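You operate a simulated robot arm through the tools that you are given. There is no shell and no other tool. Be economical: measure what you need, move in short steps, check, and stop when the job is done.

The job below is to be done with a simulated robot arm. You get a single attempt, and the scene is never put back.

Task
Grease the middle of the lever arm, then swing it to its stop and back.
Fine: small flat brush, grease from the orange can, on the bending lever's arm; brush back in the black can; stops and dial stay. Set down upright: small flat brush. A coat counts when it lies all over at full strength: go over it till it gets no stronger.

The check looks at the end state, three seconds after you hand in, the way a careful person would. Anything else that was tipped, shoved, dropped, spilled or broken makes it a failure.

Robot
A 6-joint arm with a two-finger parallel gripper, fixed in place. Base frame: the origin is at the foot of the arm, x ahead of it, y to its left, z up; the work surface is at about z = 867. Readings come in mm, rad, newtons and seconds.
With the tool pointing down near the work surface it reaches from about 260 to 680 mm from the base axis. Its first joint turns from -1.152 to 1.152 rad. Payload 2.9 kg.
The TCP is the grasp point between the finger pads, 30 mm short of the fingertips. In the tool frame z runs along the fingers and y along their closing line. Largest opening 110 mm; finger width 20, thickness 10; the body of the gripper, 48 by 112 mm, starts 55 mm behind the TCP.
Orientation is told as [roll, pitch, yaw] about the base's x, y, z axes, in that order, counted from this pose: with the fingers straight down and closing along the base's y, the tool's x points along the base's -x, its y along +y and its z along -z.

Tools
- The arm moves only by the tool jog_arm. Its argument "increments" is a list of rows, each an object of numbers (a shift or turn left out is 0, a gripper value left out holds the last): "tx", "ty", "tz": the shift along the tool's x, y, z in units of 20 mm (1.0 is 20 mm); "rx", "ry", "rz": the turn, a rotation vector about the tool's x, y, z in units of 6 degrees (1.0 is 6 degrees); "jaw": the finger opening in mm, from 0 to 110. In form: [{"tx": .., "ty": .., "tz": .., "rx": .., "ry": .., "rz": .., "jaw": ..}, ...]. A call has 1 to 12 rows; each row shifts and turns the commanded pose from where the row before left it, along the tool's axes as they then stand. A call with a number of a shift or a turn outside -1 to 1 is refused whole. Each row takes 0.2 s and may step no farther than 50 mm and 0.15 rad from the row before; otherwise, or with a gripper value out of range, the whole call is refused. A pose out of reach is approached as far as the arm can. The call stops where the force on the tool passes 90 N (or 10 N more than at its start, if that is more) or the arm is blocked; 0.2 s more then pass. Each finger travels about 108 mm/s and halts on what it meets, pressing with about 43 N; the grip force reading is that of the motor and also rises with nothing between the fingers. The clock runs only during rows and for 0.2 s after the last one: add rows that do not move to give the fingers time. It gives the time, the measured TCP pose, the force on the tool (base axes), the opening and the grip force at its end, in the units of the frame above (readings bear some noise), with the torque about the TCP (base axes, N m) and any sound that the robot's microphone picked up, and new pictures: "views" is both (left out), scene, wrist or none.
- Cameras (640 x 400 px; columns grow to the right, rows downward): "scene" is fixed at [84.6, 442, 1387.3]; the picture's right is [-0.56, -0.83, 0.00], its down [-0.42, 0.28, -0.86] and it looks along [0.71, -0.49, -0.51] (base axes); focal length 214 px, centre (320, 200). "wrist" rides on the gripper at [72, 17, -103] in the tool frame; the picture's right is [-0.23, 0.97, 0.00], its down [-0.76, -0.18, -0.62] and it looks along [-0.61, -0.14, 0.78] (tool axes); focal length 222 px, centre (320, 200). There is no depth. A picture from a camera that has moved, and an enlarged one, comes with that camera's place and axes in the base frame and with its lens. The place of the scene camera against the robot may be out by one fixed shift of up to 18 mm in any direction.
- inspect(camera, box): a new picture of the part [left, top, right, bottom] of that camera's present view, enlarged. No time passes.
- close_job(): hands the job in; it is judged then, once.

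Work in short steps. Places have to be worked out from the pictures, the camera data and where the tool is seen: move nearer, look again, correct. Check each grasp and each placing, and mend what went wrong. You have 120 turns and 200 pictures in all, those below and enlarged ones among them. Open the gripper and draw the arm clear of the work before you hand the job in, unless the task says otherwise; then end with one line.

The tools are called as name(argument=value, ...) on one line, values as JSON. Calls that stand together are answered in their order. jog_arm: Moves the arm, as the interface text tells. Its arguments: {"type":"object","properties":{"increments":{"type":"array","items":{"type":"object","properties":{"tx":{"type":"number"},"ty":{"type":"number"},"tz":{"type":"number"},"rx":{"type":"number"},"ry":{"type":"number"},"rz":{"type":"number"},"jaw":{"type":"number"}}}},"views":{"type":"string","enum":["both","scene","wrist","none"]}},"required":["increments"]} The other tools are called the same way: inspect (camera, box) takes an enlarged picture of a part of a camera's view; close_job () hands the job in.

At the start:

```text
t: 0.0
position: [242.9, 301.4, 1314.8]
ee_rot: [0.0, -0.003, 0.0]
ft_force: [-0.1, 0.3, -0.6]
wrist_torque: [-0.03, -0.03, 0.0]
width: 110.1
finger_force: 0.2
```

scene: 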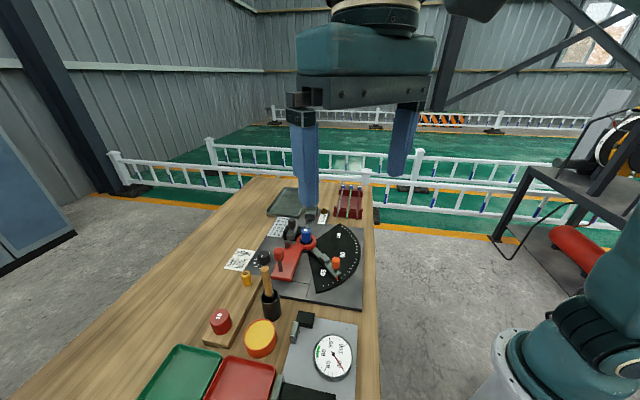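
wrist: 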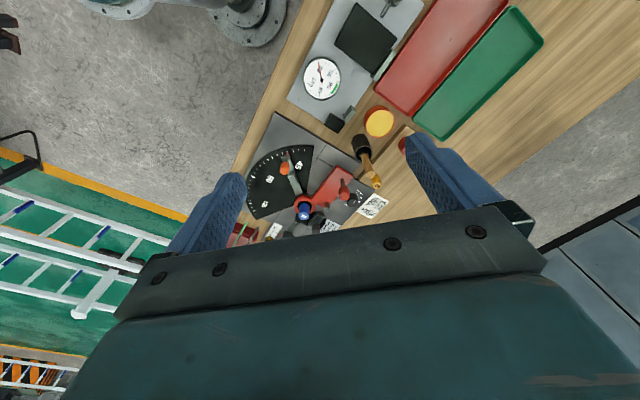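

The scene shows a bench with a bending lever, dial, cans and brushes. I enlarge both views to identify things.

inspect(camera="scene", box=[220, 180, 380, 300])

inspect(camera="scene", box=[140, 260, 380, 400])

inspect(camera="wrist", box=[230, 90, 430, 250])

```text
3.33 times, centred on (300, 240) of scene
camera zoom: at [84.6, 442.0, 1387.3], right [-0.56, -0.83, 0.0], down [-0.42, 0.28, -0.86], along [0.71, -0.49, -0.51], focal length 715 px, centre (387, 67)
```

zoom: 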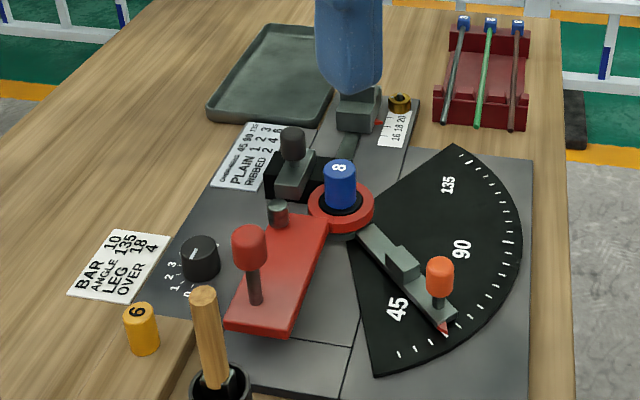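

```text
2.67 times, centred on (260, 330) of scene
camera zoom: at [84.6, 442.0, 1387.3], right [-0.56, -0.83, 0.0], down [-0.42, 0.28, -0.86], along [0.71, -0.49, -0.51], focal length 572 px, centre (480, -147)
```

zoom: 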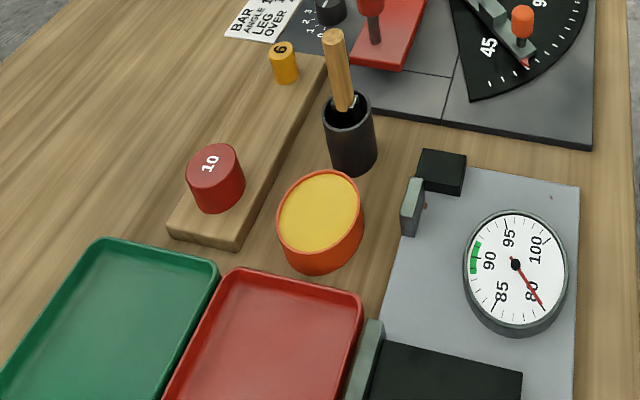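

```text
2.50 times, centred on (330, 170) of wrist
camera zoom: at [170.6, 317.7, 1417.5], right [0.23, 0.97, 0.0], down [0.76, -0.18, 0.62], along [0.61, -0.14, -0.78], focal length 555 px, centre (295, 275)
```

zoom: 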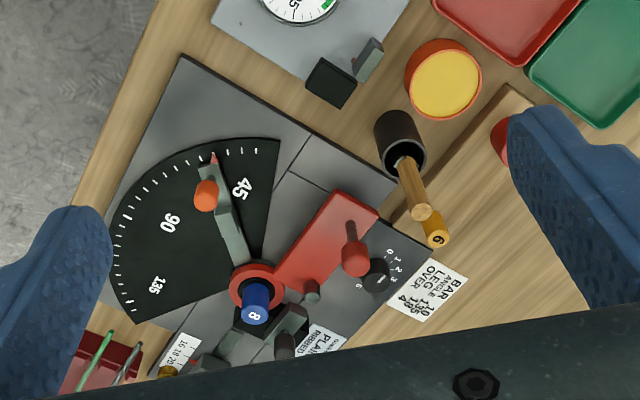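

Bending lever looks to be the red plate arm (red knob), the grey orange-knobbed arm on the protractor its angle stop. I come nearer to the brush to measure it.

jog_arm(increments=[{"tx": -0.483, "ty": 0.314, "tz": 0.8}, {"tx": -0.483, "ty": 0.314, "tz": 0.8}, {"tx": -0.483, "ty": 0.314, "tz": 0.8}, {"tx": -0.483, "ty": 0.314, "tz": 0.8}, {"tx": -0.483, "ty": 0.314, "tz": 0.8}, {"tx": -0.483, "ty": 0.314, "tz": 0.8}, {"tx": -0.483, "ty": 0.314, "tz": 0.8}, {"tx": -0.483, "ty": 0.314, "tz": 0.8}, {"tx": -0.483, "ty": 0.314, "tz": 0.8}, {}, {}])

```text
t: 2.4
position: [331.9, 357.6, 1167.3]
ee_rot: [0.001, -0.001, -0.001]
ft_force: [0.0, -0.4, 0.0]
wrist_torque: [0.0, 0.0, -0.02]
width: 110.3
finger_force: 0.0
camera wrist: at [261.0, 374.6, 1270.1], right [0.23, 0.97, 0.0], down [0.76, -0.18, 0.62], along [0.61, -0.14, -0.78], focal length 222 px, centre (320, 200)
```

scene: 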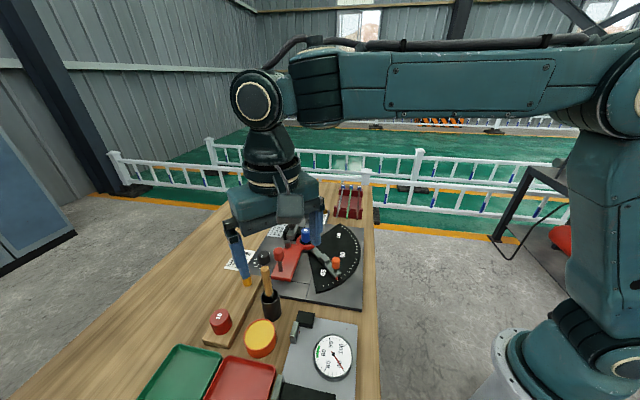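
wrist: 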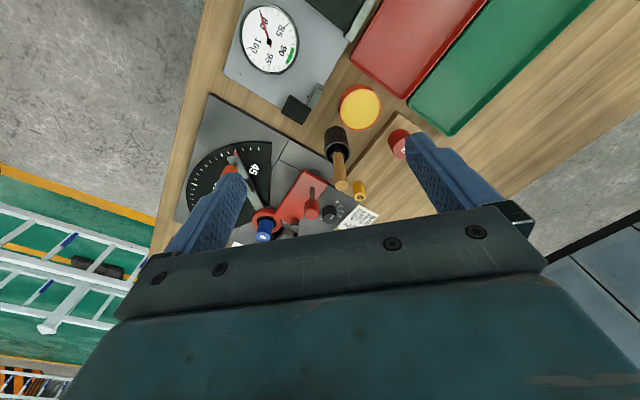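

Closer; I enlarge the brush area.

inspect(camera="wrist", box=[290, 70, 410, 220])

inspect(camera="scene", box=[230, 240, 310, 350])

```text
2.67 times, centred on (350, 145) of wrist
camera zoom: at [261.0, 374.6, 1270.1], right [0.23, 0.97, 0.0], down [0.76, -0.18, 0.62], along [0.61, -0.14, -0.78], focal length 592 px, centre (240, 347)
```

zoom: 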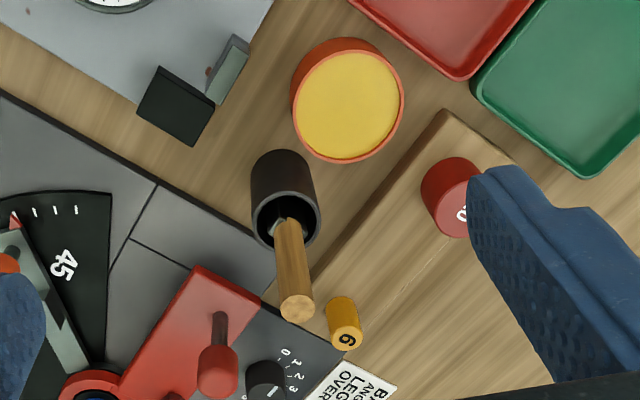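

```text
3.64 times, centred on (270, 295) of scene
camera zoom: at [84.6, 442.0, 1387.3], right [-0.56, -0.83, 0.0], down [-0.42, 0.28, -0.86], along [0.71, -0.49, -0.51], focal length 780 px, centre (502, -146)
```

zoom: 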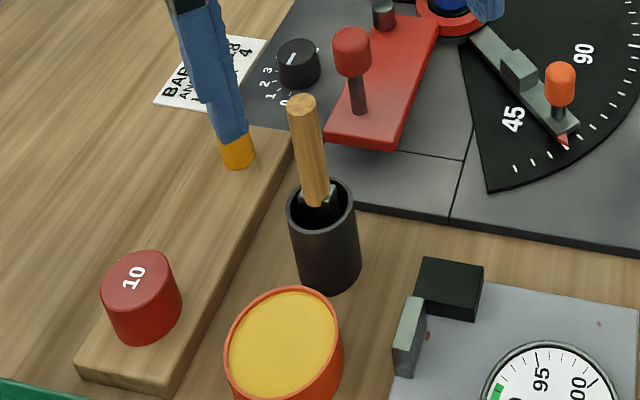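

Triangulating: handle top ≈ (440, 364, 1018), leaning ~10° toward +x, black can centre ≈ (429, 366), rim ≈ 934. I go above along the handle axis with matching tilt.

jog_arm(increments=[{"tx": -0.85, "ty": 0.046, "tz": 0.664, "jaw": 60}, {"tx": -0.85, "ty": 0.046, "tz": 0.664}, {"tx": -0.85, "ty": 0.046, "tz": 0.664}, {"tx": -0.85, "ty": 0.046, "tz": 0.664}, {"tx": -0.85, "ty": 0.046, "tz": 0.664}, {"tx": -0.85, "ty": 0.046, "tz": 0.5}, {"tx": -0.85, "ty": 0.046, "tz": 0.5}, {"ry": 0.83}, {"ry": 0.83}, {}])

inspect(camera="wrist", box=[260, 40, 420, 240])

```text
t: 4.6
position: [465.3, 356.7, 1083.3]
ee_rot: [-0.063, 0.078, -0.001]
ft_force: [-0.4, 0.8, -0.2]
wrist_torque: [0.01, -0.01, -0.02]
width: 59.9
finger_force: 0.1
out of reach, approached as far as the arm can: row 9
camera wrist: at [402.5, 379.4, 1189.6], right [0.22, 0.97, -0.08], down [0.81, -0.14, 0.57], along [0.54, -0.19, -0.82], focal length 222 px, centre (320, 200)
```

scene: 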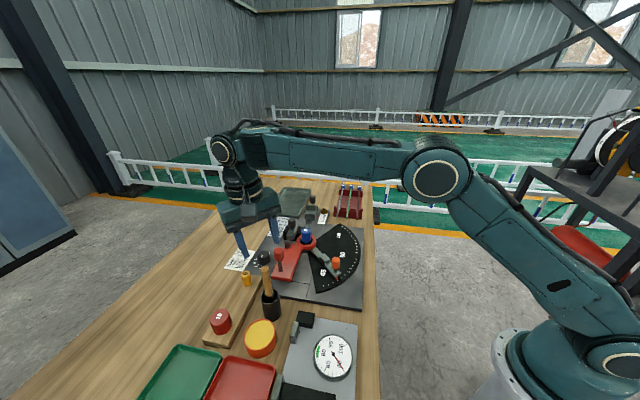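
wrist: 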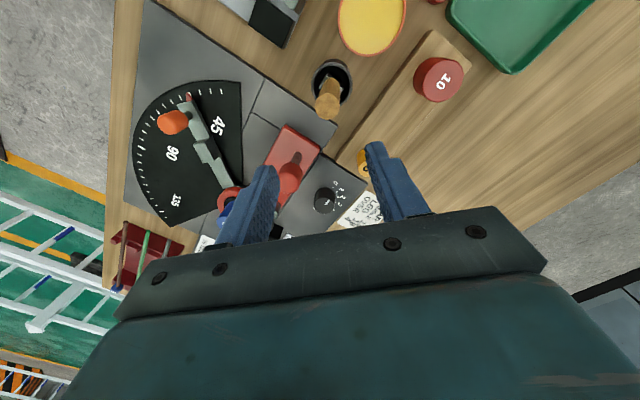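

```text
2.00 times, centred on (340, 140) of wrist
camera zoom: at [402.5, 379.4, 1189.6], right [0.22, 0.97, -0.08], down [0.81, -0.14, 0.57], along [0.54, -0.19, -0.82], focal length 444 px, centre (280, 320)
```

zoom: 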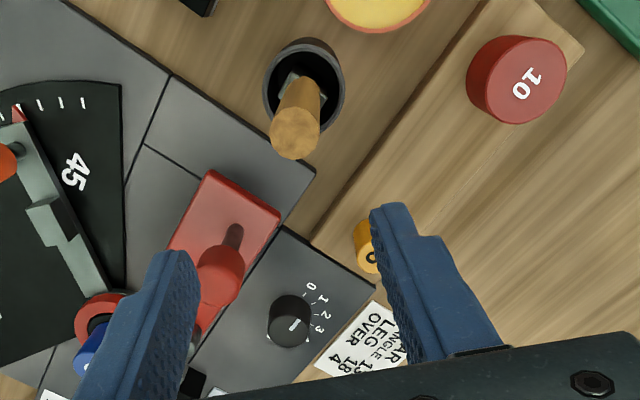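

Tilting there is out of reach, and this closer view shows the lean is only about 4°; I undo the tilt.

jog_arm(increments=[{"ry": -0.83}, {"ry": -0.83}, {"tx": 0.5}, {}], views="wrist")

```text
t: 5.6
position: [447.7, 362.0, 1085.1]
ee_rot: [0.001, -0.001, -0.001]
ft_force: [0.1, -0.2, -0.2]
wrist_torque: [-0.02, 0.02, 0.05]
width: 60.0
finger_force: 0.0
out of reach, approached as far as the arm can: row 1, 2
camera wrist: at [376.5, 378.6, 1187.9], right [0.23, 0.97, 0.0], down [0.76, -0.18, 0.62], along [0.61, -0.14, -0.78], focal length 222 px, centre (320, 200)
```

wrist: 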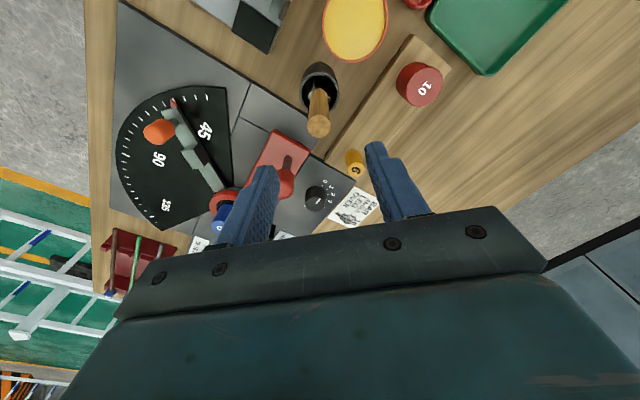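

Handle at ≈(437, 364) at grip height. Go down and close.

jog_arm(increments=[{"tx": 0.53, "ty": 0.1}, {"tz": 0.97}, {"tz": 0.97}, {"tz": 0.97}, {"tz": 0.97}, {"tz": 0.97}, {}], views="both")

inspect(camera="wrist", box=[240, 80, 400, 240])

```text
t: 7.2
position: [467.4, 392.4, 1006.7]
ee_rot: [-0.002, 0.002, 0.0]
ft_force: [0.0, 0.4, 0.6]
wrist_torque: [-0.02, 0.01, -0.01]
width: 60.2
finger_force: 0.1
out of reach, approached as far as the arm can: row 2, 3, 4, 5, 6
camera wrist: at [396.5, 408.2, 1110.1], right [0.23, 0.97, 0.0], down [0.76, -0.18, 0.62], along [0.61, -0.14, -0.78], focal length 222 px, centre (320, 200)
```

scene: 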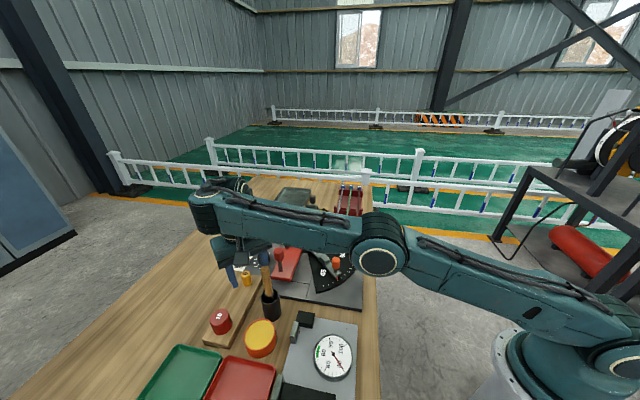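
wrist: 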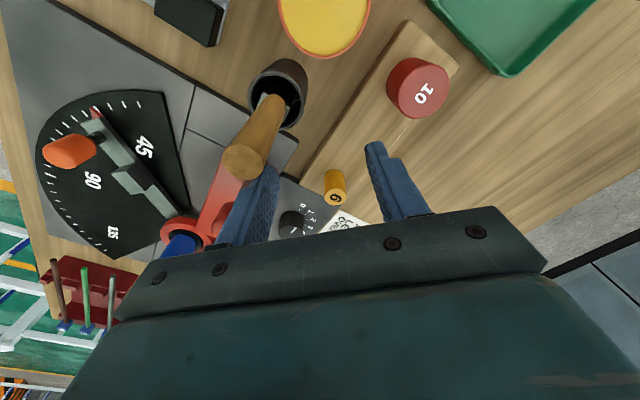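

```text
2.50 times, centred on (320, 160) of wrist
camera zoom: at [396.5, 408.2, 1110.1], right [0.23, 0.97, 0.0], down [0.76, -0.18, 0.62], along [0.61, -0.14, -0.78], focal length 555 px, centre (320, 300)
```

zoom: 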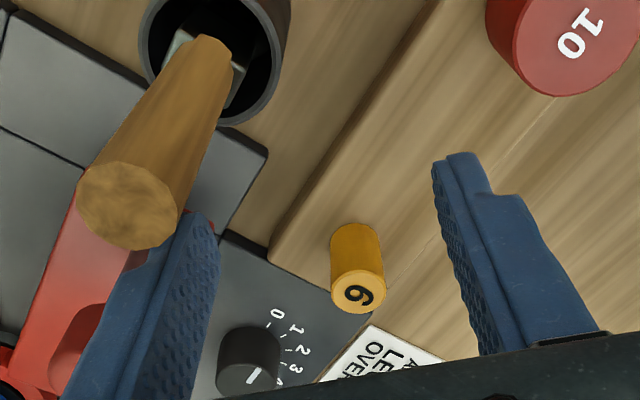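

The arm slid outward instead of following (configuration limit). I back up to where it was good and check.

jog_arm(increments=[{"tz": -1}, {"tz": -1}, {"tz": -1}, {"tz": -1}, {"tz": -1}, {"tz": -1}, {}], views="scene")

```text
t: 8.8
position: [470.0, 390.4, 1127.4]
ee_rot: [-0.003, 0.002, 0.0]
ft_force: [1.2, -0.9, 0.6]
wrist_torque: [-0.03, -0.02, 0.0]
width: 59.8
finger_force: 0.0
```

scene: 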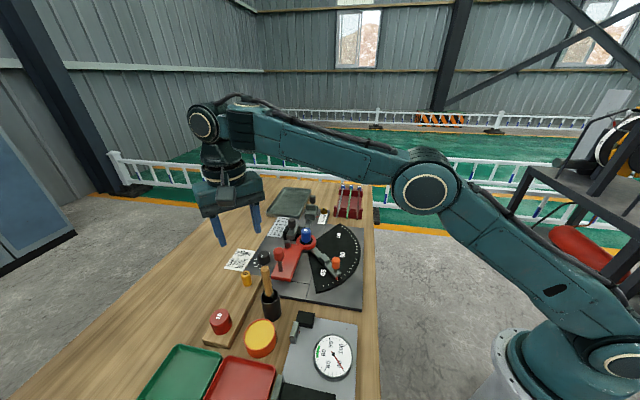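

I test the arm's limits away from the brush: pull radially inward then descend a bit over the free area.

jog_arm(increments=[{"tx": 0.9, "ty": -0.8}, {"tx": 0.9, "ty": -0.8}, {"tx": 0.9, "ty": -0.8}, {"tx": 0.9, "ty": -0.8}, {"tx": 0.9, "ty": -0.8}, {"tx": 0.9, "ty": -0.8}, {}], views="scene")

jog_arm(increments=[{"tz": 1}, {"tz": 1}, {"tz": 1}, {}], views="scene")

```text
t: 10.4
position: [361.8, 294.7, 1131.6]
ee_rot: [0.0, -0.002, 0.0]
ft_force: [-0.5, 0.0, -0.3]
wrist_torque: [-0.02, 0.03, -0.01]
width: 59.9
finger_force: 0.0
```

scene: 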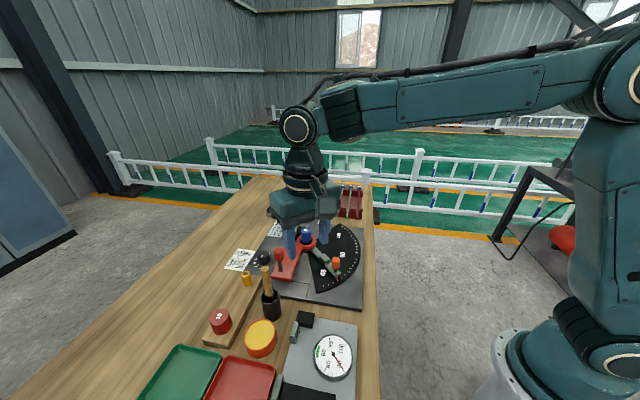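

```text
t: 11.4
position: [361.6, 294.4, 1066.6]
ee_rot: [0.0, -0.003, 0.002]
ft_force: [-0.4, -0.1, -0.5]
wrist_torque: [0.02, 0.02, 0.02]
width: 60.1
finger_force: 0.1
```

scene: 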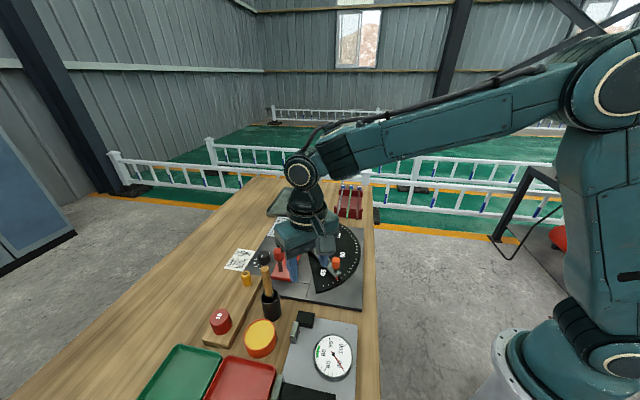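

Here it descends normally — the earlier tilt had stretched the arm through a straight elbow. I approach the brush again, low and without tilt.

jog_arm(increments=[{"tx": -0.754, "ty": 0.696}, {"tx": -0.754, "ty": 0.696}, {"tx": -0.754, "ty": 0.696}, {"tx": -0.754, "ty": 0.696}, {"tx": -0.754, "ty": 0.696}, {}])

inspect(camera="wrist", box=[240, 40, 400, 240])

```text
t: 12.8
position: [437.0, 364.7, 1066.8]
ee_rot: [0.0, 0.0, 0.002]
ft_force: [-0.5, -0.6, 0.2]
wrist_torque: [0.0, 0.0, 0.02]
width: 60.1
finger_force: 0.1
camera wrist: at [365.7, 380.0, 1170.1], right [0.23, 0.97, 0.0], down [0.76, -0.18, 0.62], along [0.61, -0.14, -0.78], focal length 222 px, centre (320, 200)
```

scene: 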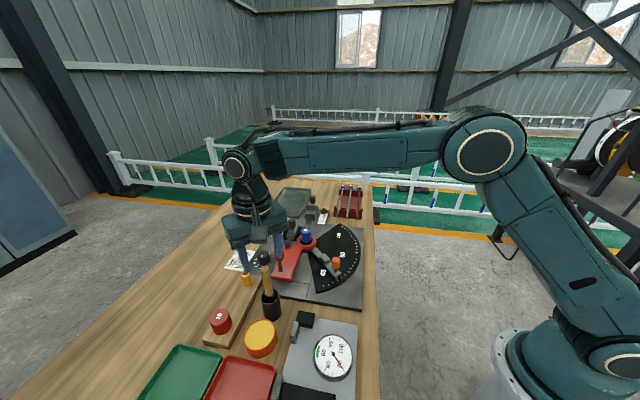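
wrist: 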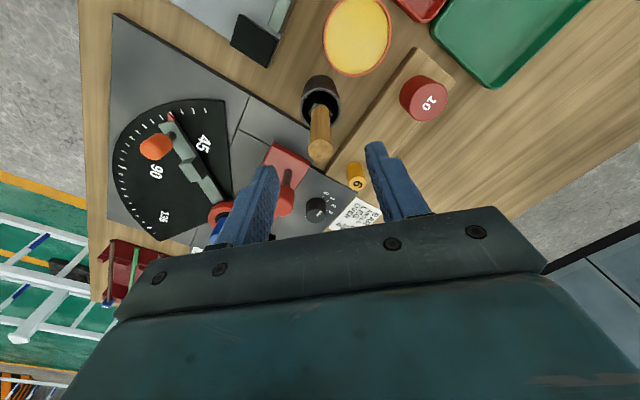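

```text
2.00 times, centred on (320, 140) of wrist
camera zoom: at [365.7, 380.0, 1170.1], right [0.23, 0.97, 0.0], down [0.76, -0.18, 0.62], along [0.61, -0.14, -0.78], focal length 444 px, centre (320, 320)
```

zoom: 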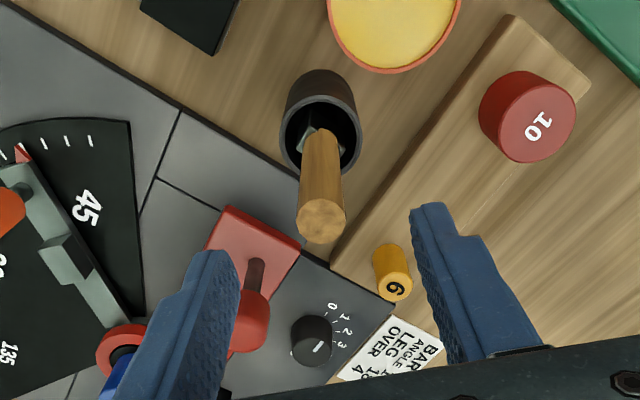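

Arm is now in the good elbow-up pose and centred. Descend to 988 and close.

jog_arm(increments=[{"tz": 1}, {"tz": 1}, {"tz": 1}, {"tz": 0.9}, {}, {"jaw": 10}, {}, {}, {}])

```text
t: 14.8
position: [436.9, 361.3, 988.9]
ee_rot: [0.0, -0.001, -0.001]
ft_force: [-0.3, -0.9, 1.2]
wrist_torque: [0.0, 0.01, 0.02]
width: 17.2
finger_force: 43.2
camera wrist: at [365.7, 378.4, 1091.8], right [0.23, 0.97, 0.0], down [0.76, -0.18, 0.62], along [0.61, -0.14, -0.78], focal length 222 px, centre (320, 200)
```

scene: 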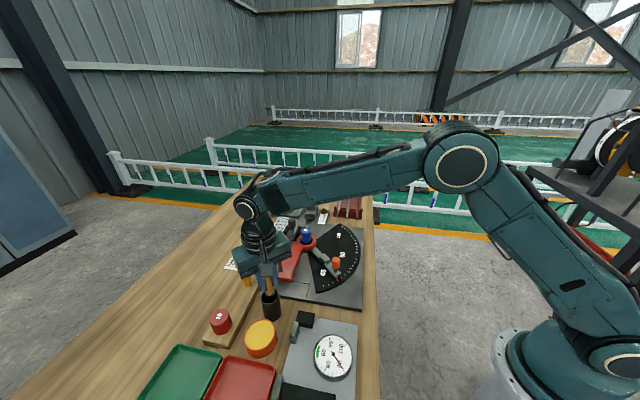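
wrist: 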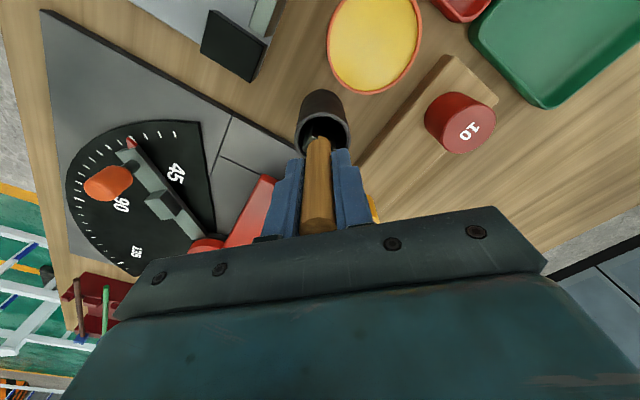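

Gripped at 17 mm. Lift out of the can.

jog_arm(increments=[{"tz": -0.8}, {"tz": -0.9}, {"tz": -0.9}, {"tz": -0.9}, {"tz": -1}, {}])

inspect(camera="scene", box=[220, 220, 320, 340])

inspect(camera="wrist", box=[250, 40, 410, 260])

```text
t: 16.2
position: [435.9, 365.3, 1076.9]
ee_rot: [0.0, 0.0, -0.001]
ft_force: [0.5, 0.8, -0.8]
wrist_torque: [-0.02, 0.0, -0.02]
width: 17.0
finger_force: 43.3
camera wrist: at [365.0, 381.1, 1180.5], right [0.23, 0.97, 0.0], down [0.76, -0.18, 0.62], along [0.61, -0.14, -0.78], focal length 222 px, centre (320, 200)
```

scene: 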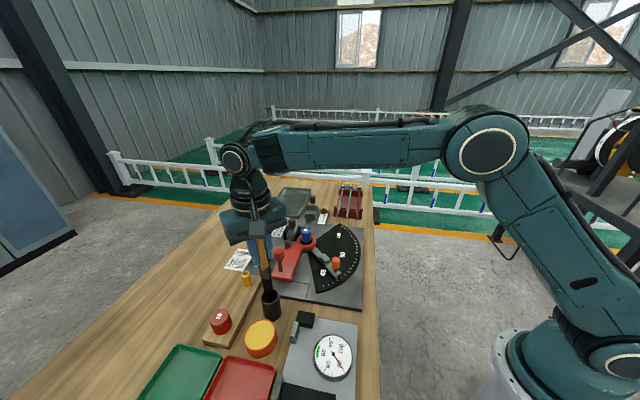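
wrist: 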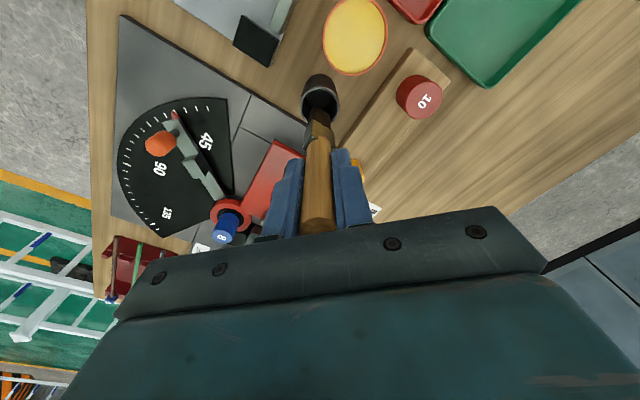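

```text
3.33 times, centred on (270, 280) of scene
camera zoom: at [84.6, 442.0, 1387.3], right [-0.56, -0.83, 0.0], down [-0.42, 0.28, -0.86], along [0.71, -0.49, -0.51], focal length 715 px, centre (487, -67)
```

zoom: 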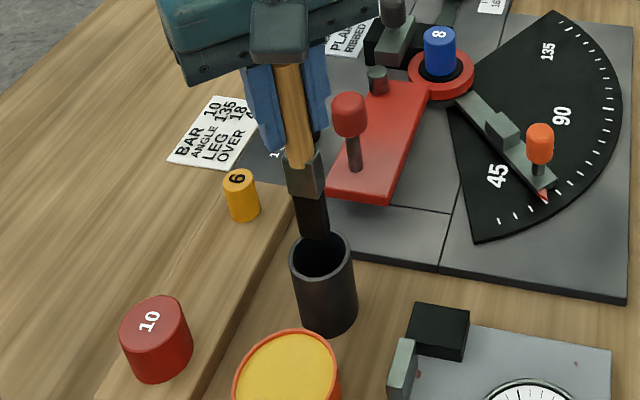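

```text
1.82 times, centred on (330, 150) of wrist
camera zoom: at [365.0, 381.1, 1180.5], right [0.23, 0.97, 0.0], down [0.76, -0.18, 0.62], along [0.61, -0.14, -0.78], focal length 404 px, centre (302, 291)
```

zoom: 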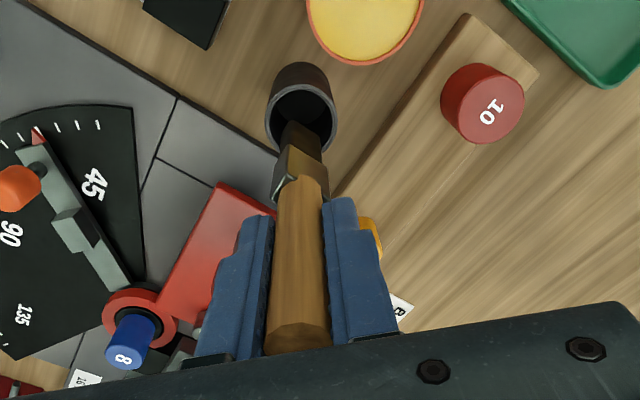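

Brush is out, bristle tip about 120–130 mm below the TCP. Move over the orange can (grease centre ≈ (384, 414), surface ≈ 900).

jog_arm(increments=[{"tz": -0.5}, {"tx": 0.5, "ty": 0.5}, {"tx": 0.6, "ty": 0.7}, {"tx": 0.6, "ty": 0.7}, {"tx": 0.5, "ty": 0.5}, {}])

inspect(camera="scene", box=[220, 220, 320, 370])

inspect(camera="wrist", box=[220, 0, 420, 240])

```text
t: 17.6
position: [394.0, 410.3, 1087.9]
ee_rot: [0.001, -0.001, 0.002]
ft_force: [0.5, -1.4, -0.1]
wrist_torque: [0.01, 0.02, 0.04]
width: 17.0
finger_force: 42.8
camera wrist: at [322.1, 426.8, 1190.7], right [0.23, 0.97, 0.0], down [0.76, -0.18, 0.62], along [0.61, -0.14, -0.78], focal length 222 px, centre (320, 200)
```

scene: 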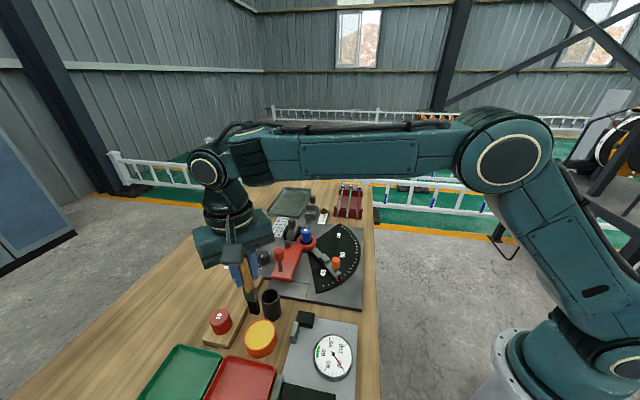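
wrist: 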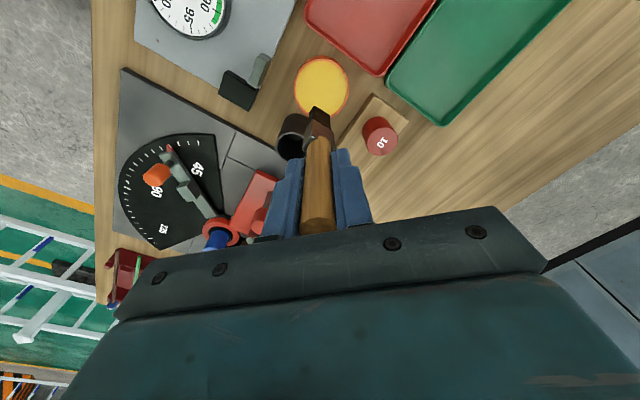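

```text
2.67 times, centred on (270, 295) of scene
camera zoom: at [84.6, 442.0, 1387.3], right [-0.56, -0.83, 0.0], down [-0.42, 0.28, -0.86], along [0.71, -0.49, -0.51], focal length 572 px, centre (453, -53)
```

zoom: 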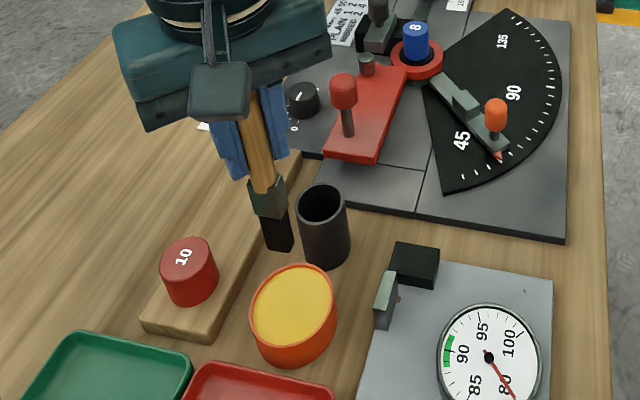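

```text
1.67 times, centred on (320, 120) of wrist
camera zoom: at [322.1, 426.8, 1190.7], right [0.23, 0.97, 0.0], down [0.76, -0.18, 0.62], along [0.61, -0.14, -0.78], focal length 370 px, centre (320, 333)
```

zoom: 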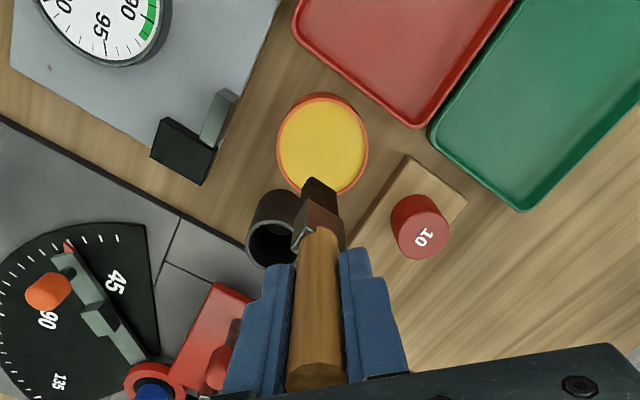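

Tip ≈ (390, 412), grease centre ≈ (382, 416). Shift slightly and lower 60 mm, then look.

jog_arm(increments=[{"tx": 0.35, "ty": 0.2}, {"tz": 1}, {"tz": 1}, {"tz": 0.8}, {}])

inspect(camera="scene", box=[220, 280, 320, 380])

inspect(camera="wrist", box=[260, 0, 400, 160])

```text
t: 18.8
position: [381.4, 415.5, 1032.9]
ee_rot: [-0.001, 0.001, 0.0]
ft_force: [0.1, 0.0, -1.5]
wrist_torque: [-0.03, -0.03, 0.0]
width: 17.2
finger_force: 43.2
camera wrist: at [311.7, 432.5, 1134.9], right [0.23, 0.97, 0.0], down [0.76, -0.18, 0.62], along [0.61, -0.14, -0.78], focal length 222 px, centre (320, 200)
```

scene: 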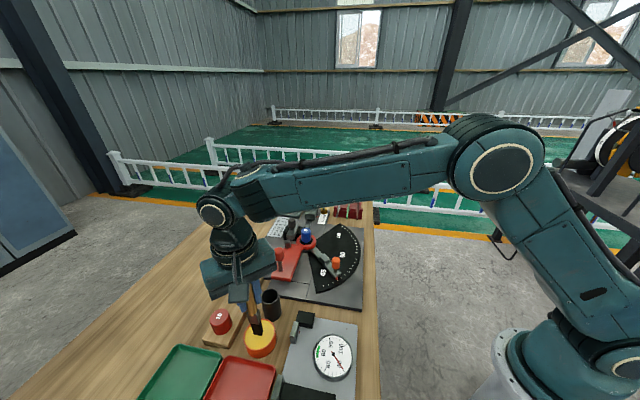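
wrist: 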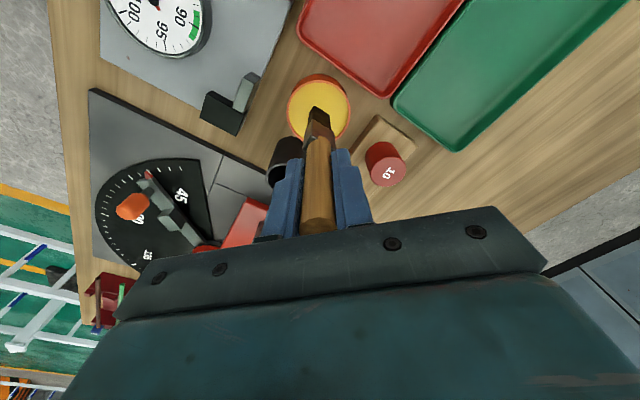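

```text
4.00 times, centred on (270, 330) of scene
camera zoom: at [84.6, 442.0, 1387.3], right [-0.56, -0.83, 0.0], down [-0.42, 0.28, -0.86], along [0.71, -0.49, -0.51], focal length 858 px, centre (520, -320)
```

zoom: 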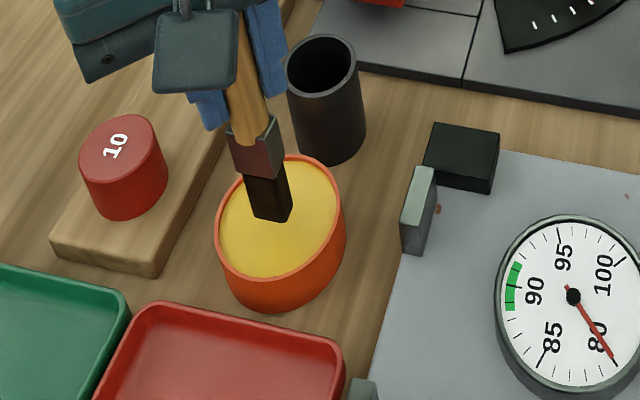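

```text
2.50 times, centred on (330, 80) of wrist
camera zoom: at [311.7, 432.5, 1134.9], right [0.23, 0.97, 0.0], down [0.76, -0.18, 0.62], along [0.61, -0.14, -0.78], focal length 555 px, centre (295, 500)
```

zoom: 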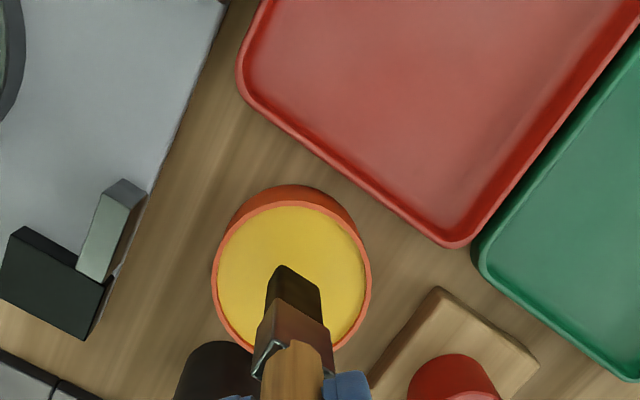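

Tip is over the grease centre and just above it. Lower 20 mm more.

jog_arm(increments=[{"tz": 0.5}, {"tz": 0.5}, {}], views="none")

inspect(camera="scene", box=[220, 280, 320, 380])

```text
t: 19.6
position: [383.9, 416.4, 1017.0]
ee_rot: [0.003, -0.004, 0.002]
ft_force: [-6.4, -5.9, 34.7]
wrist_torque: [-0.74, 0.86, -0.04]
width: 17.3
finger_force: 43.5
```

```text
4.00 times, centred on (270, 330) of scene
camera zoom: at [84.0, 441.4, 1387.5], right [-0.56, -0.83, 0.0], down [-0.42, 0.28, -0.86], along [0.71, -0.49, -0.51], focal length 858 px, centre (520, -320)
```

zoom: 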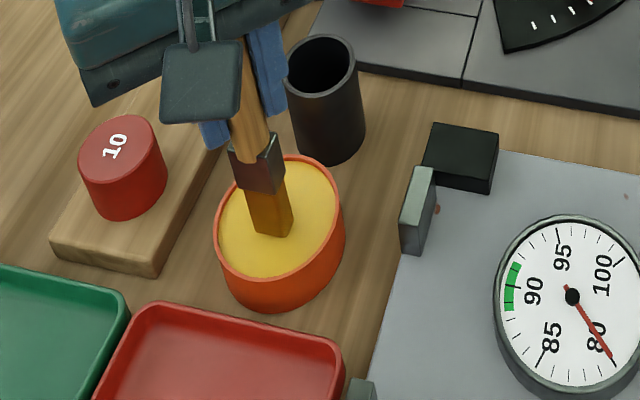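

Contact at TCP ≈1018 with 35 N; the bristles are loaded yellow. So tip is ≈118 mm below TCP. Lift and carry around the lever's knob, inward side, to view the lever.

jog_arm(increments=[{"tz": -0.5}, {"tz": -0.9}, {"tz": -1}, {"tz": -1}, {"tx": -0.35, "ty": -0.85}, {"tx": -0.35, "ty": -0.85}, {"tx": -0.35, "ty": -0.85}, {"tx": -0.35, "ty": -0.85}, {"tx": -0.35, "ty": -0.85}, {"tx": -0.35, "ty": -0.85}, {"tx": -0.35, "ty": -0.85}, {"tx": -0.35, "ty": -0.85}])

inspect(camera="wrist", box=[200, 50, 420, 240])

```text
t: 22.2
position: [440.1, 278.4, 1080.8]
ee_rot: [0.001, -0.002, 0.001]
ft_force: [0.4, -0.6, -0.8]
wrist_torque: [0.0, 0.0, -0.01]
width: 17.2
finger_force: 42.8
camera wrist: at [368.7, 295.3, 1183.0], right [0.23, 0.97, 0.0], down [0.76, -0.18, 0.62], along [0.61, -0.14, -0.78], focal length 222 px, centre (320, 200)
```

scene: 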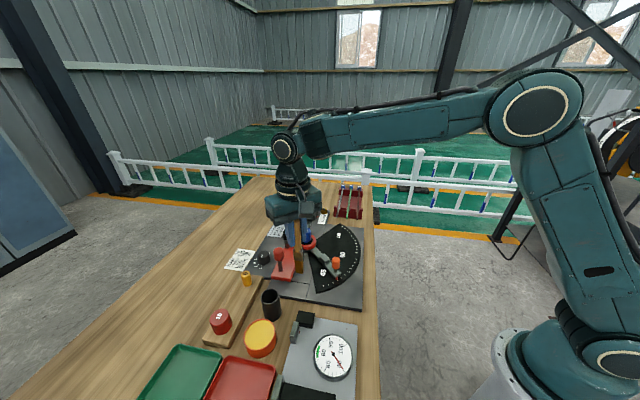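
wrist: 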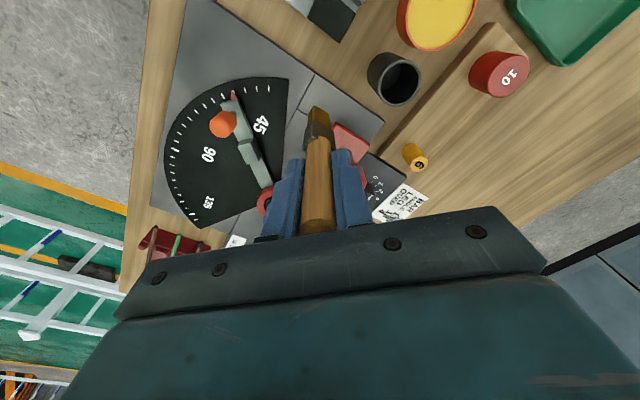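

```text
2.11 times, centred on (310, 145) of wrist
camera zoom: at [368.7, 295.3, 1183.0], right [0.23, 0.97, 0.0], down [0.76, -0.18, 0.62], along [0.61, -0.14, -0.78], focal length 468 px, centre (341, 316)
```

zoom: 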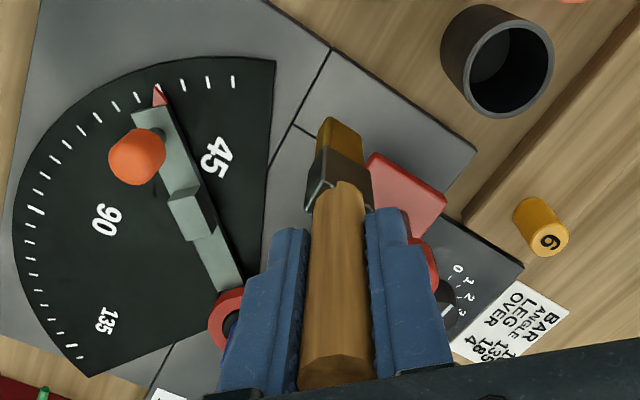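

Lever plate estimated: end corners ≈(470,293),(512,332), axis direction toward pivot ≈(0.72,−0.69), top ≈ z 887, knob stem ≈(512,300). I bring the tip above the plate's middle (≈(536,267)).

jog_arm(increments=[{"tx": -0.84, "ty": -0.117, "tz": 0.3}, {"tx": -0.84, "ty": -0.117, "tz": 0.3}, {"tx": -0.84, "ty": -0.117, "tz": 0.3}, {"tx": -0.84, "ty": -0.117, "tz": 0.3}, {"tx": -0.84, "ty": -0.117, "tz": 0.3}, {"tx": -0.84, "ty": -0.117, "tz": 0.3}, {}])

inspect(camera="scene", box=[240, 200, 360, 300])

inspect(camera="wrist", box=[200, 50, 420, 240])

```text
t: 23.8
position: [542.7, 265.1, 1044.0]
ee_rot: [0.001, 0.0, 0.0]
ft_force: [-0.1, 0.5, 0.5]
wrist_torque: [-0.01, -0.01, -0.01]
width: 16.9
finger_force: 43.0
camera wrist: at [471.0, 281.0, 1147.0], right [0.23, 0.97, 0.0], down [0.76, -0.18, 0.62], along [0.61, -0.14, -0.78], focal length 222 px, centre (320, 200)
```

scene: 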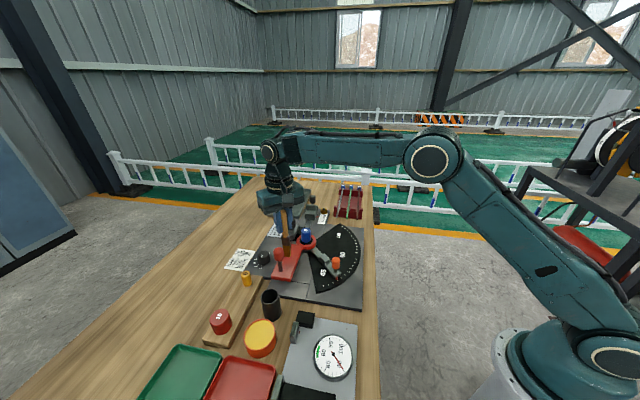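
wrist: 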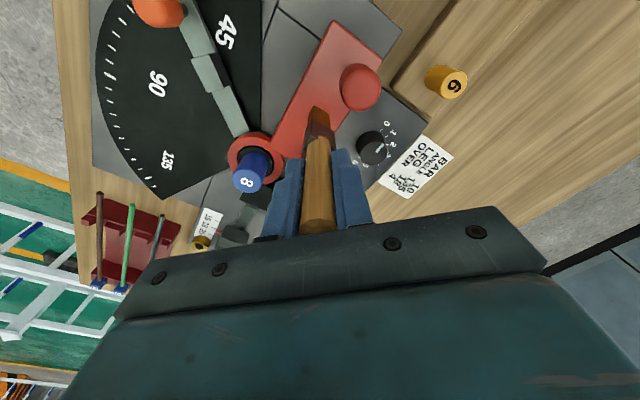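

```text
4.00 times, centred on (300, 250) of scene
camera zoom: at [84.6, 442.0, 1387.3], right [-0.56, -0.83, 0.0], down [-0.42, 0.28, -0.86], along [0.71, -0.49, -0.51], focal length 858 px, centre (400, 0)
```

zoom: 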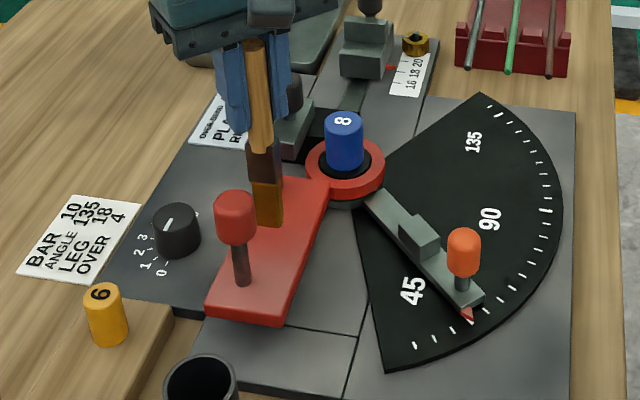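

```text
2.11 times, centred on (310, 145) of wrist
camera zoom: at [471.0, 281.0, 1147.0], right [0.23, 0.97, 0.0], down [0.76, -0.18, 0.62], along [0.61, -0.14, -0.78], focal length 468 px, centre (341, 316)
```

zoom: 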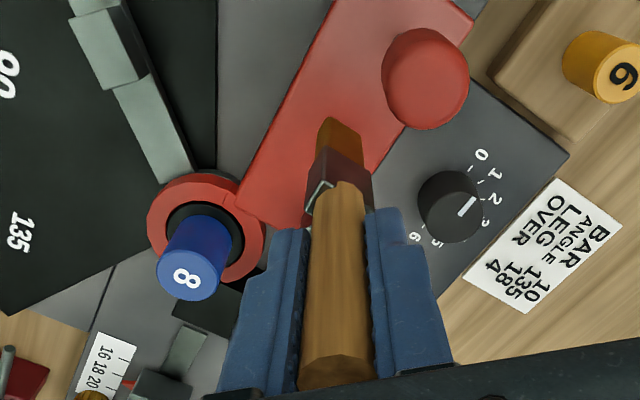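

Excellent view: plate centre line known, tip right over the middle (537,267). Lower gently to contact.

jog_arm(increments=[{"tz": 0.7}, {"tz": 0.6}, {"tz": 0.3}, {}], views="none")

inspect(camera="scene", box=[250, 200, 340, 290])

```text
t: 24.8
position: [543.0, 265.4, 1018.2]
ee_rot: [0.008, -0.014, 0.001]
ft_force: [1.7, -5.4, 40.7]
wrist_torque: [-0.6, -0.14, 0.03]
width: 17.1
finger_force: 42.4
```

```text
4.44 times, centred on (295, 245) of scene
camera zoom: at [83.9, 441.5, 1387.5], right [-0.56, -0.83, 0.0], down [-0.42, 0.28, -0.86], along [0.71, -0.49, -0.51], focal length 953 px, centre (431, 0)
```

zoom: 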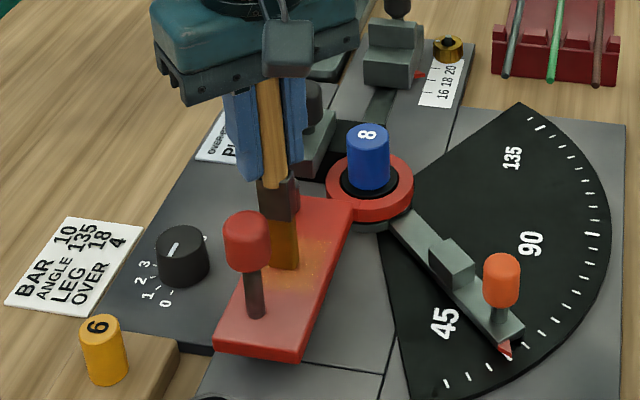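

Contact at TCP ≈1019 (plate top ≈901, 41 N). Ease the pressure a bit and make a first stroke along the arm.

jog_arm(increments=[{"tz": -0.2}, {"tx": 0.5, "ty": 0.5}, {"tx": -0.5, "ty": -0.5}, {"tx": -0.7, "ty": -0.7}, {"tx": 0.7, "ty": 0.7}, {"tx": 0.5, "ty": 0.5}, {"tx": -0.5, "ty": -0.5}, {}], views="none")

inspect(camera="scene", box=[250, 200, 340, 290])

inspect(camera="wrist", box=[250, 20, 400, 160])

```text
t: 26.6
position: [542.0, 266.2, 1017.9]
ee_rot: [0.002, -0.005, 0.004]
ft_force: [-4.6, 8.0, 25.7]
wrist_torque: [0.99, 0.41, 0.04]
width: 17.1
finger_force: 43.1
```

```text
4.44 times, centred on (295, 245) of scene
camera zoom: at [84.0, 442.0, 1387.3], right [-0.56, -0.83, 0.0], down [-0.42, 0.28, -0.86], along [0.71, -0.49, -0.51], focal length 953 px, centre (431, 0)
```

zoom: 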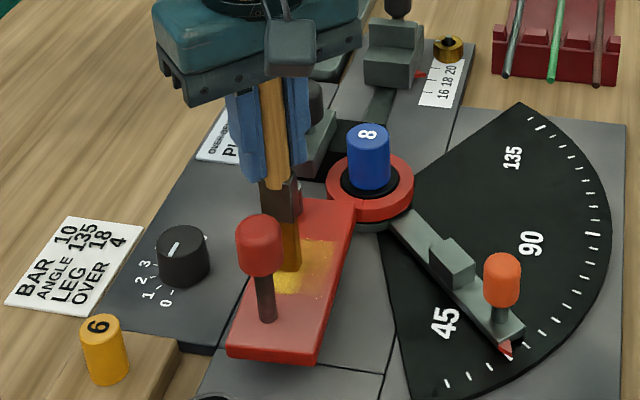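

```text
2.86 times, centred on (325, 90) of wrist
camera zoom: at [470.2, 282.3, 1120.7], right [0.22, 0.97, 0.0], down [0.76, -0.18, 0.63], along [0.61, -0.14, -0.78], focal length 635 px, centre (306, 514)
```

zoom: 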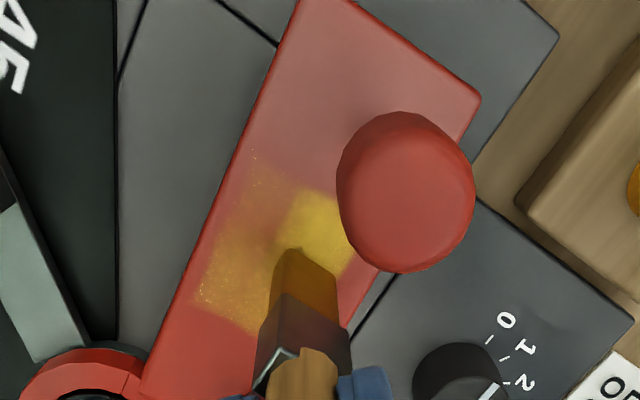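

A rectangular patch (~47 mm square) shows: strong where brushed, faint at its left. The lever turns slightly under friction, so I use lighter pressure and lift for sideways shifts; next the left lane.

jog_arm(increments=[{"tz": -0.6}, {"tx": 0.52, "ty": -0.19}, {"tx": 0.52, "ty": -0.19}, {"tz": 0.5}, {"tx": -0.68, "ty": -0.585}, {"tx": -0.68, "ty": -0.585}, {"tx": 0.68, "ty": 0.585}, {"tx": 0.68, "ty": 0.585}, {"tx": -0.68, "ty": -0.585}, {"tx": -0.68, "ty": -0.585}, {}], views="none")

inspect(camera="wrist", box=[230, 0, 400, 160])

inspect(camera="scene", box=[250, 200, 340, 290])

```text
t: 29.0
position: [548.8, 234.9, 1018.1]
ee_rot: [0.0, -0.002, 0.0]
ft_force: [-1.4, 2.3, 8.9]
wrist_torque: [0.27, 0.11, 0.01]
width: 16.9
finger_force: 43.1
```

```text
2.50 times, centred on (315, 80) of wrist
camera zoom: at [477.1, 251.5, 1120.9], right [0.23, 0.97, 0.0], down [0.76, -0.18, 0.62], along [0.61, -0.14, -0.78], focal length 555 px, centre (332, 500)
```

zoom: 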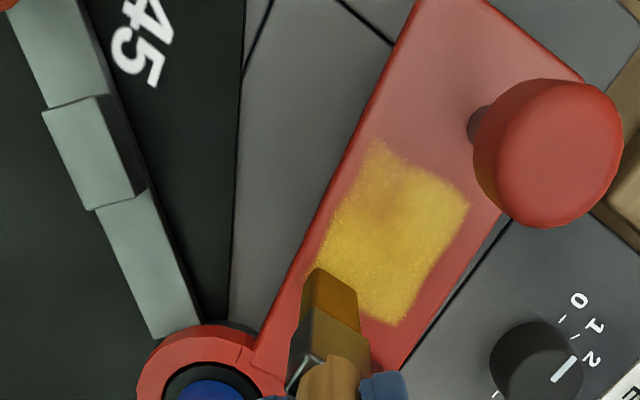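

```text
4.44 times, centred on (295, 245) of scene
camera zoom: at [84.4, 442.0, 1387.3], right [-0.56, -0.83, 0.0], down [-0.42, 0.28, -0.86], along [0.71, -0.49, -0.51], focal length 953 px, centre (431, 0)
```

zoom: 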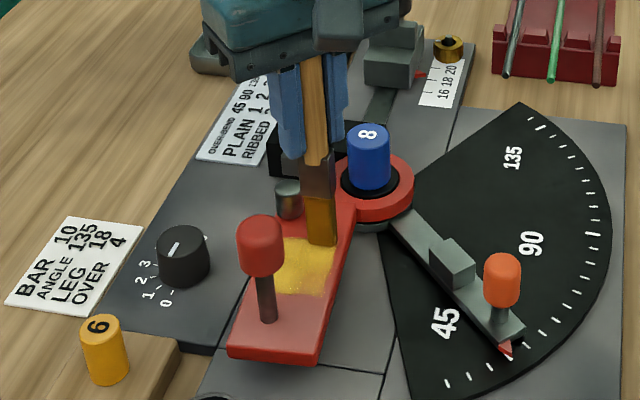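

Patch ≈ 40×46 mm, centred (532,261), still uneven. Now the right lane, several passes.

jog_arm(increments=[{"tz": -0.4}, {"tx": 0.33, "ty": 0.77}, {"tx": 0.33, "ty": 0.77}, {"tx": 0.33, "ty": 0.77}, {"tz": 0.45}, {"tx": -0.77, "ty": -0.725}, {"tx": -0.77, "ty": -0.725}, {"tx": 0.77, "ty": 0.725}, {"tx": 0.77, "ty": 0.725}, {"tx": -0.77, "ty": -0.725}, {"tx": -0.77, "ty": -0.725}, {}], views="none")

jog_arm(increments=[{"tz": -0.4}, {"tx": 0.4, "ty": -0.4}, {"tz": 0.45}, {"tx": 0.77, "ty": 0.725}, {"tx": 0.77, "ty": 0.725}, {"tx": -0.77, "ty": -0.725}, {"tx": -0.77, "ty": -0.725}, {"tx": 0.77, "ty": 0.725}, {"tx": 0.77, "ty": 0.725}, {"tx": -0.77, "ty": -0.725}, {"tx": -0.77, "ty": -0.725}, {}], views="none")

inspect(camera="wrist", box=[230, 0, 400, 160])

inspect(camera="scene", box=[250, 200, 340, 290])

```text
t: 31.6
position: [560.5, 253.9, 1017.6]
ee_rot: [0.0, -0.002, 0.0]
ft_force: [-2.2, 1.6, 5.7]
wrist_torque: [0.26, 0.15, 0.01]
width: 17.3
finger_force: 42.7
```

```text
t: 34.2
position: [550.3, 244.8, 1017.2]
ee_rot: [0.0, -0.004, 0.002]
ft_force: [-4.8, 5.8, 21.4]
wrist_torque: [0.75, 0.44, 0.02]
width: 17.3
finger_force: 42.6
```

```text
2.50 times, centred on (315, 80) of wrist
camera zoom: at [478.0, 260.7, 1120.6], right [0.23, 0.97, 0.0], down [0.76, -0.18, 0.63], along [0.61, -0.14, -0.78], focal length 555 px, centre (332, 500)
```

zoom: 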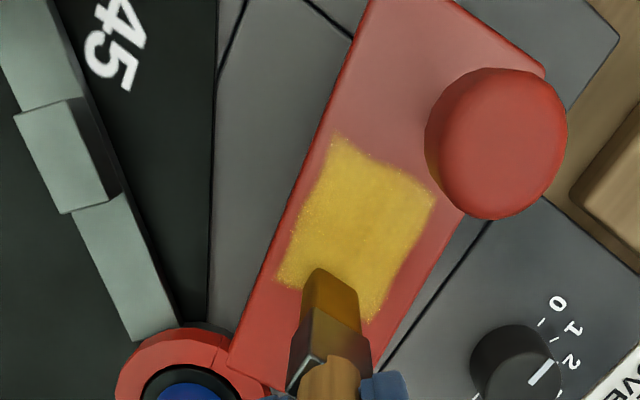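

```text
4.44 times, centred on (295, 245) of scene
camera zoom: at [84.1, 442.0, 1387.3], right [-0.56, -0.83, 0.0], down [-0.42, 0.28, -0.86], along [0.71, -0.49, -0.51], focal length 953 px, centre (431, 0)
```

zoom: 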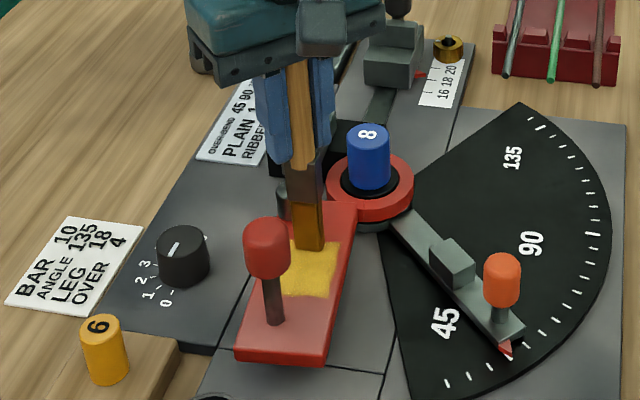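

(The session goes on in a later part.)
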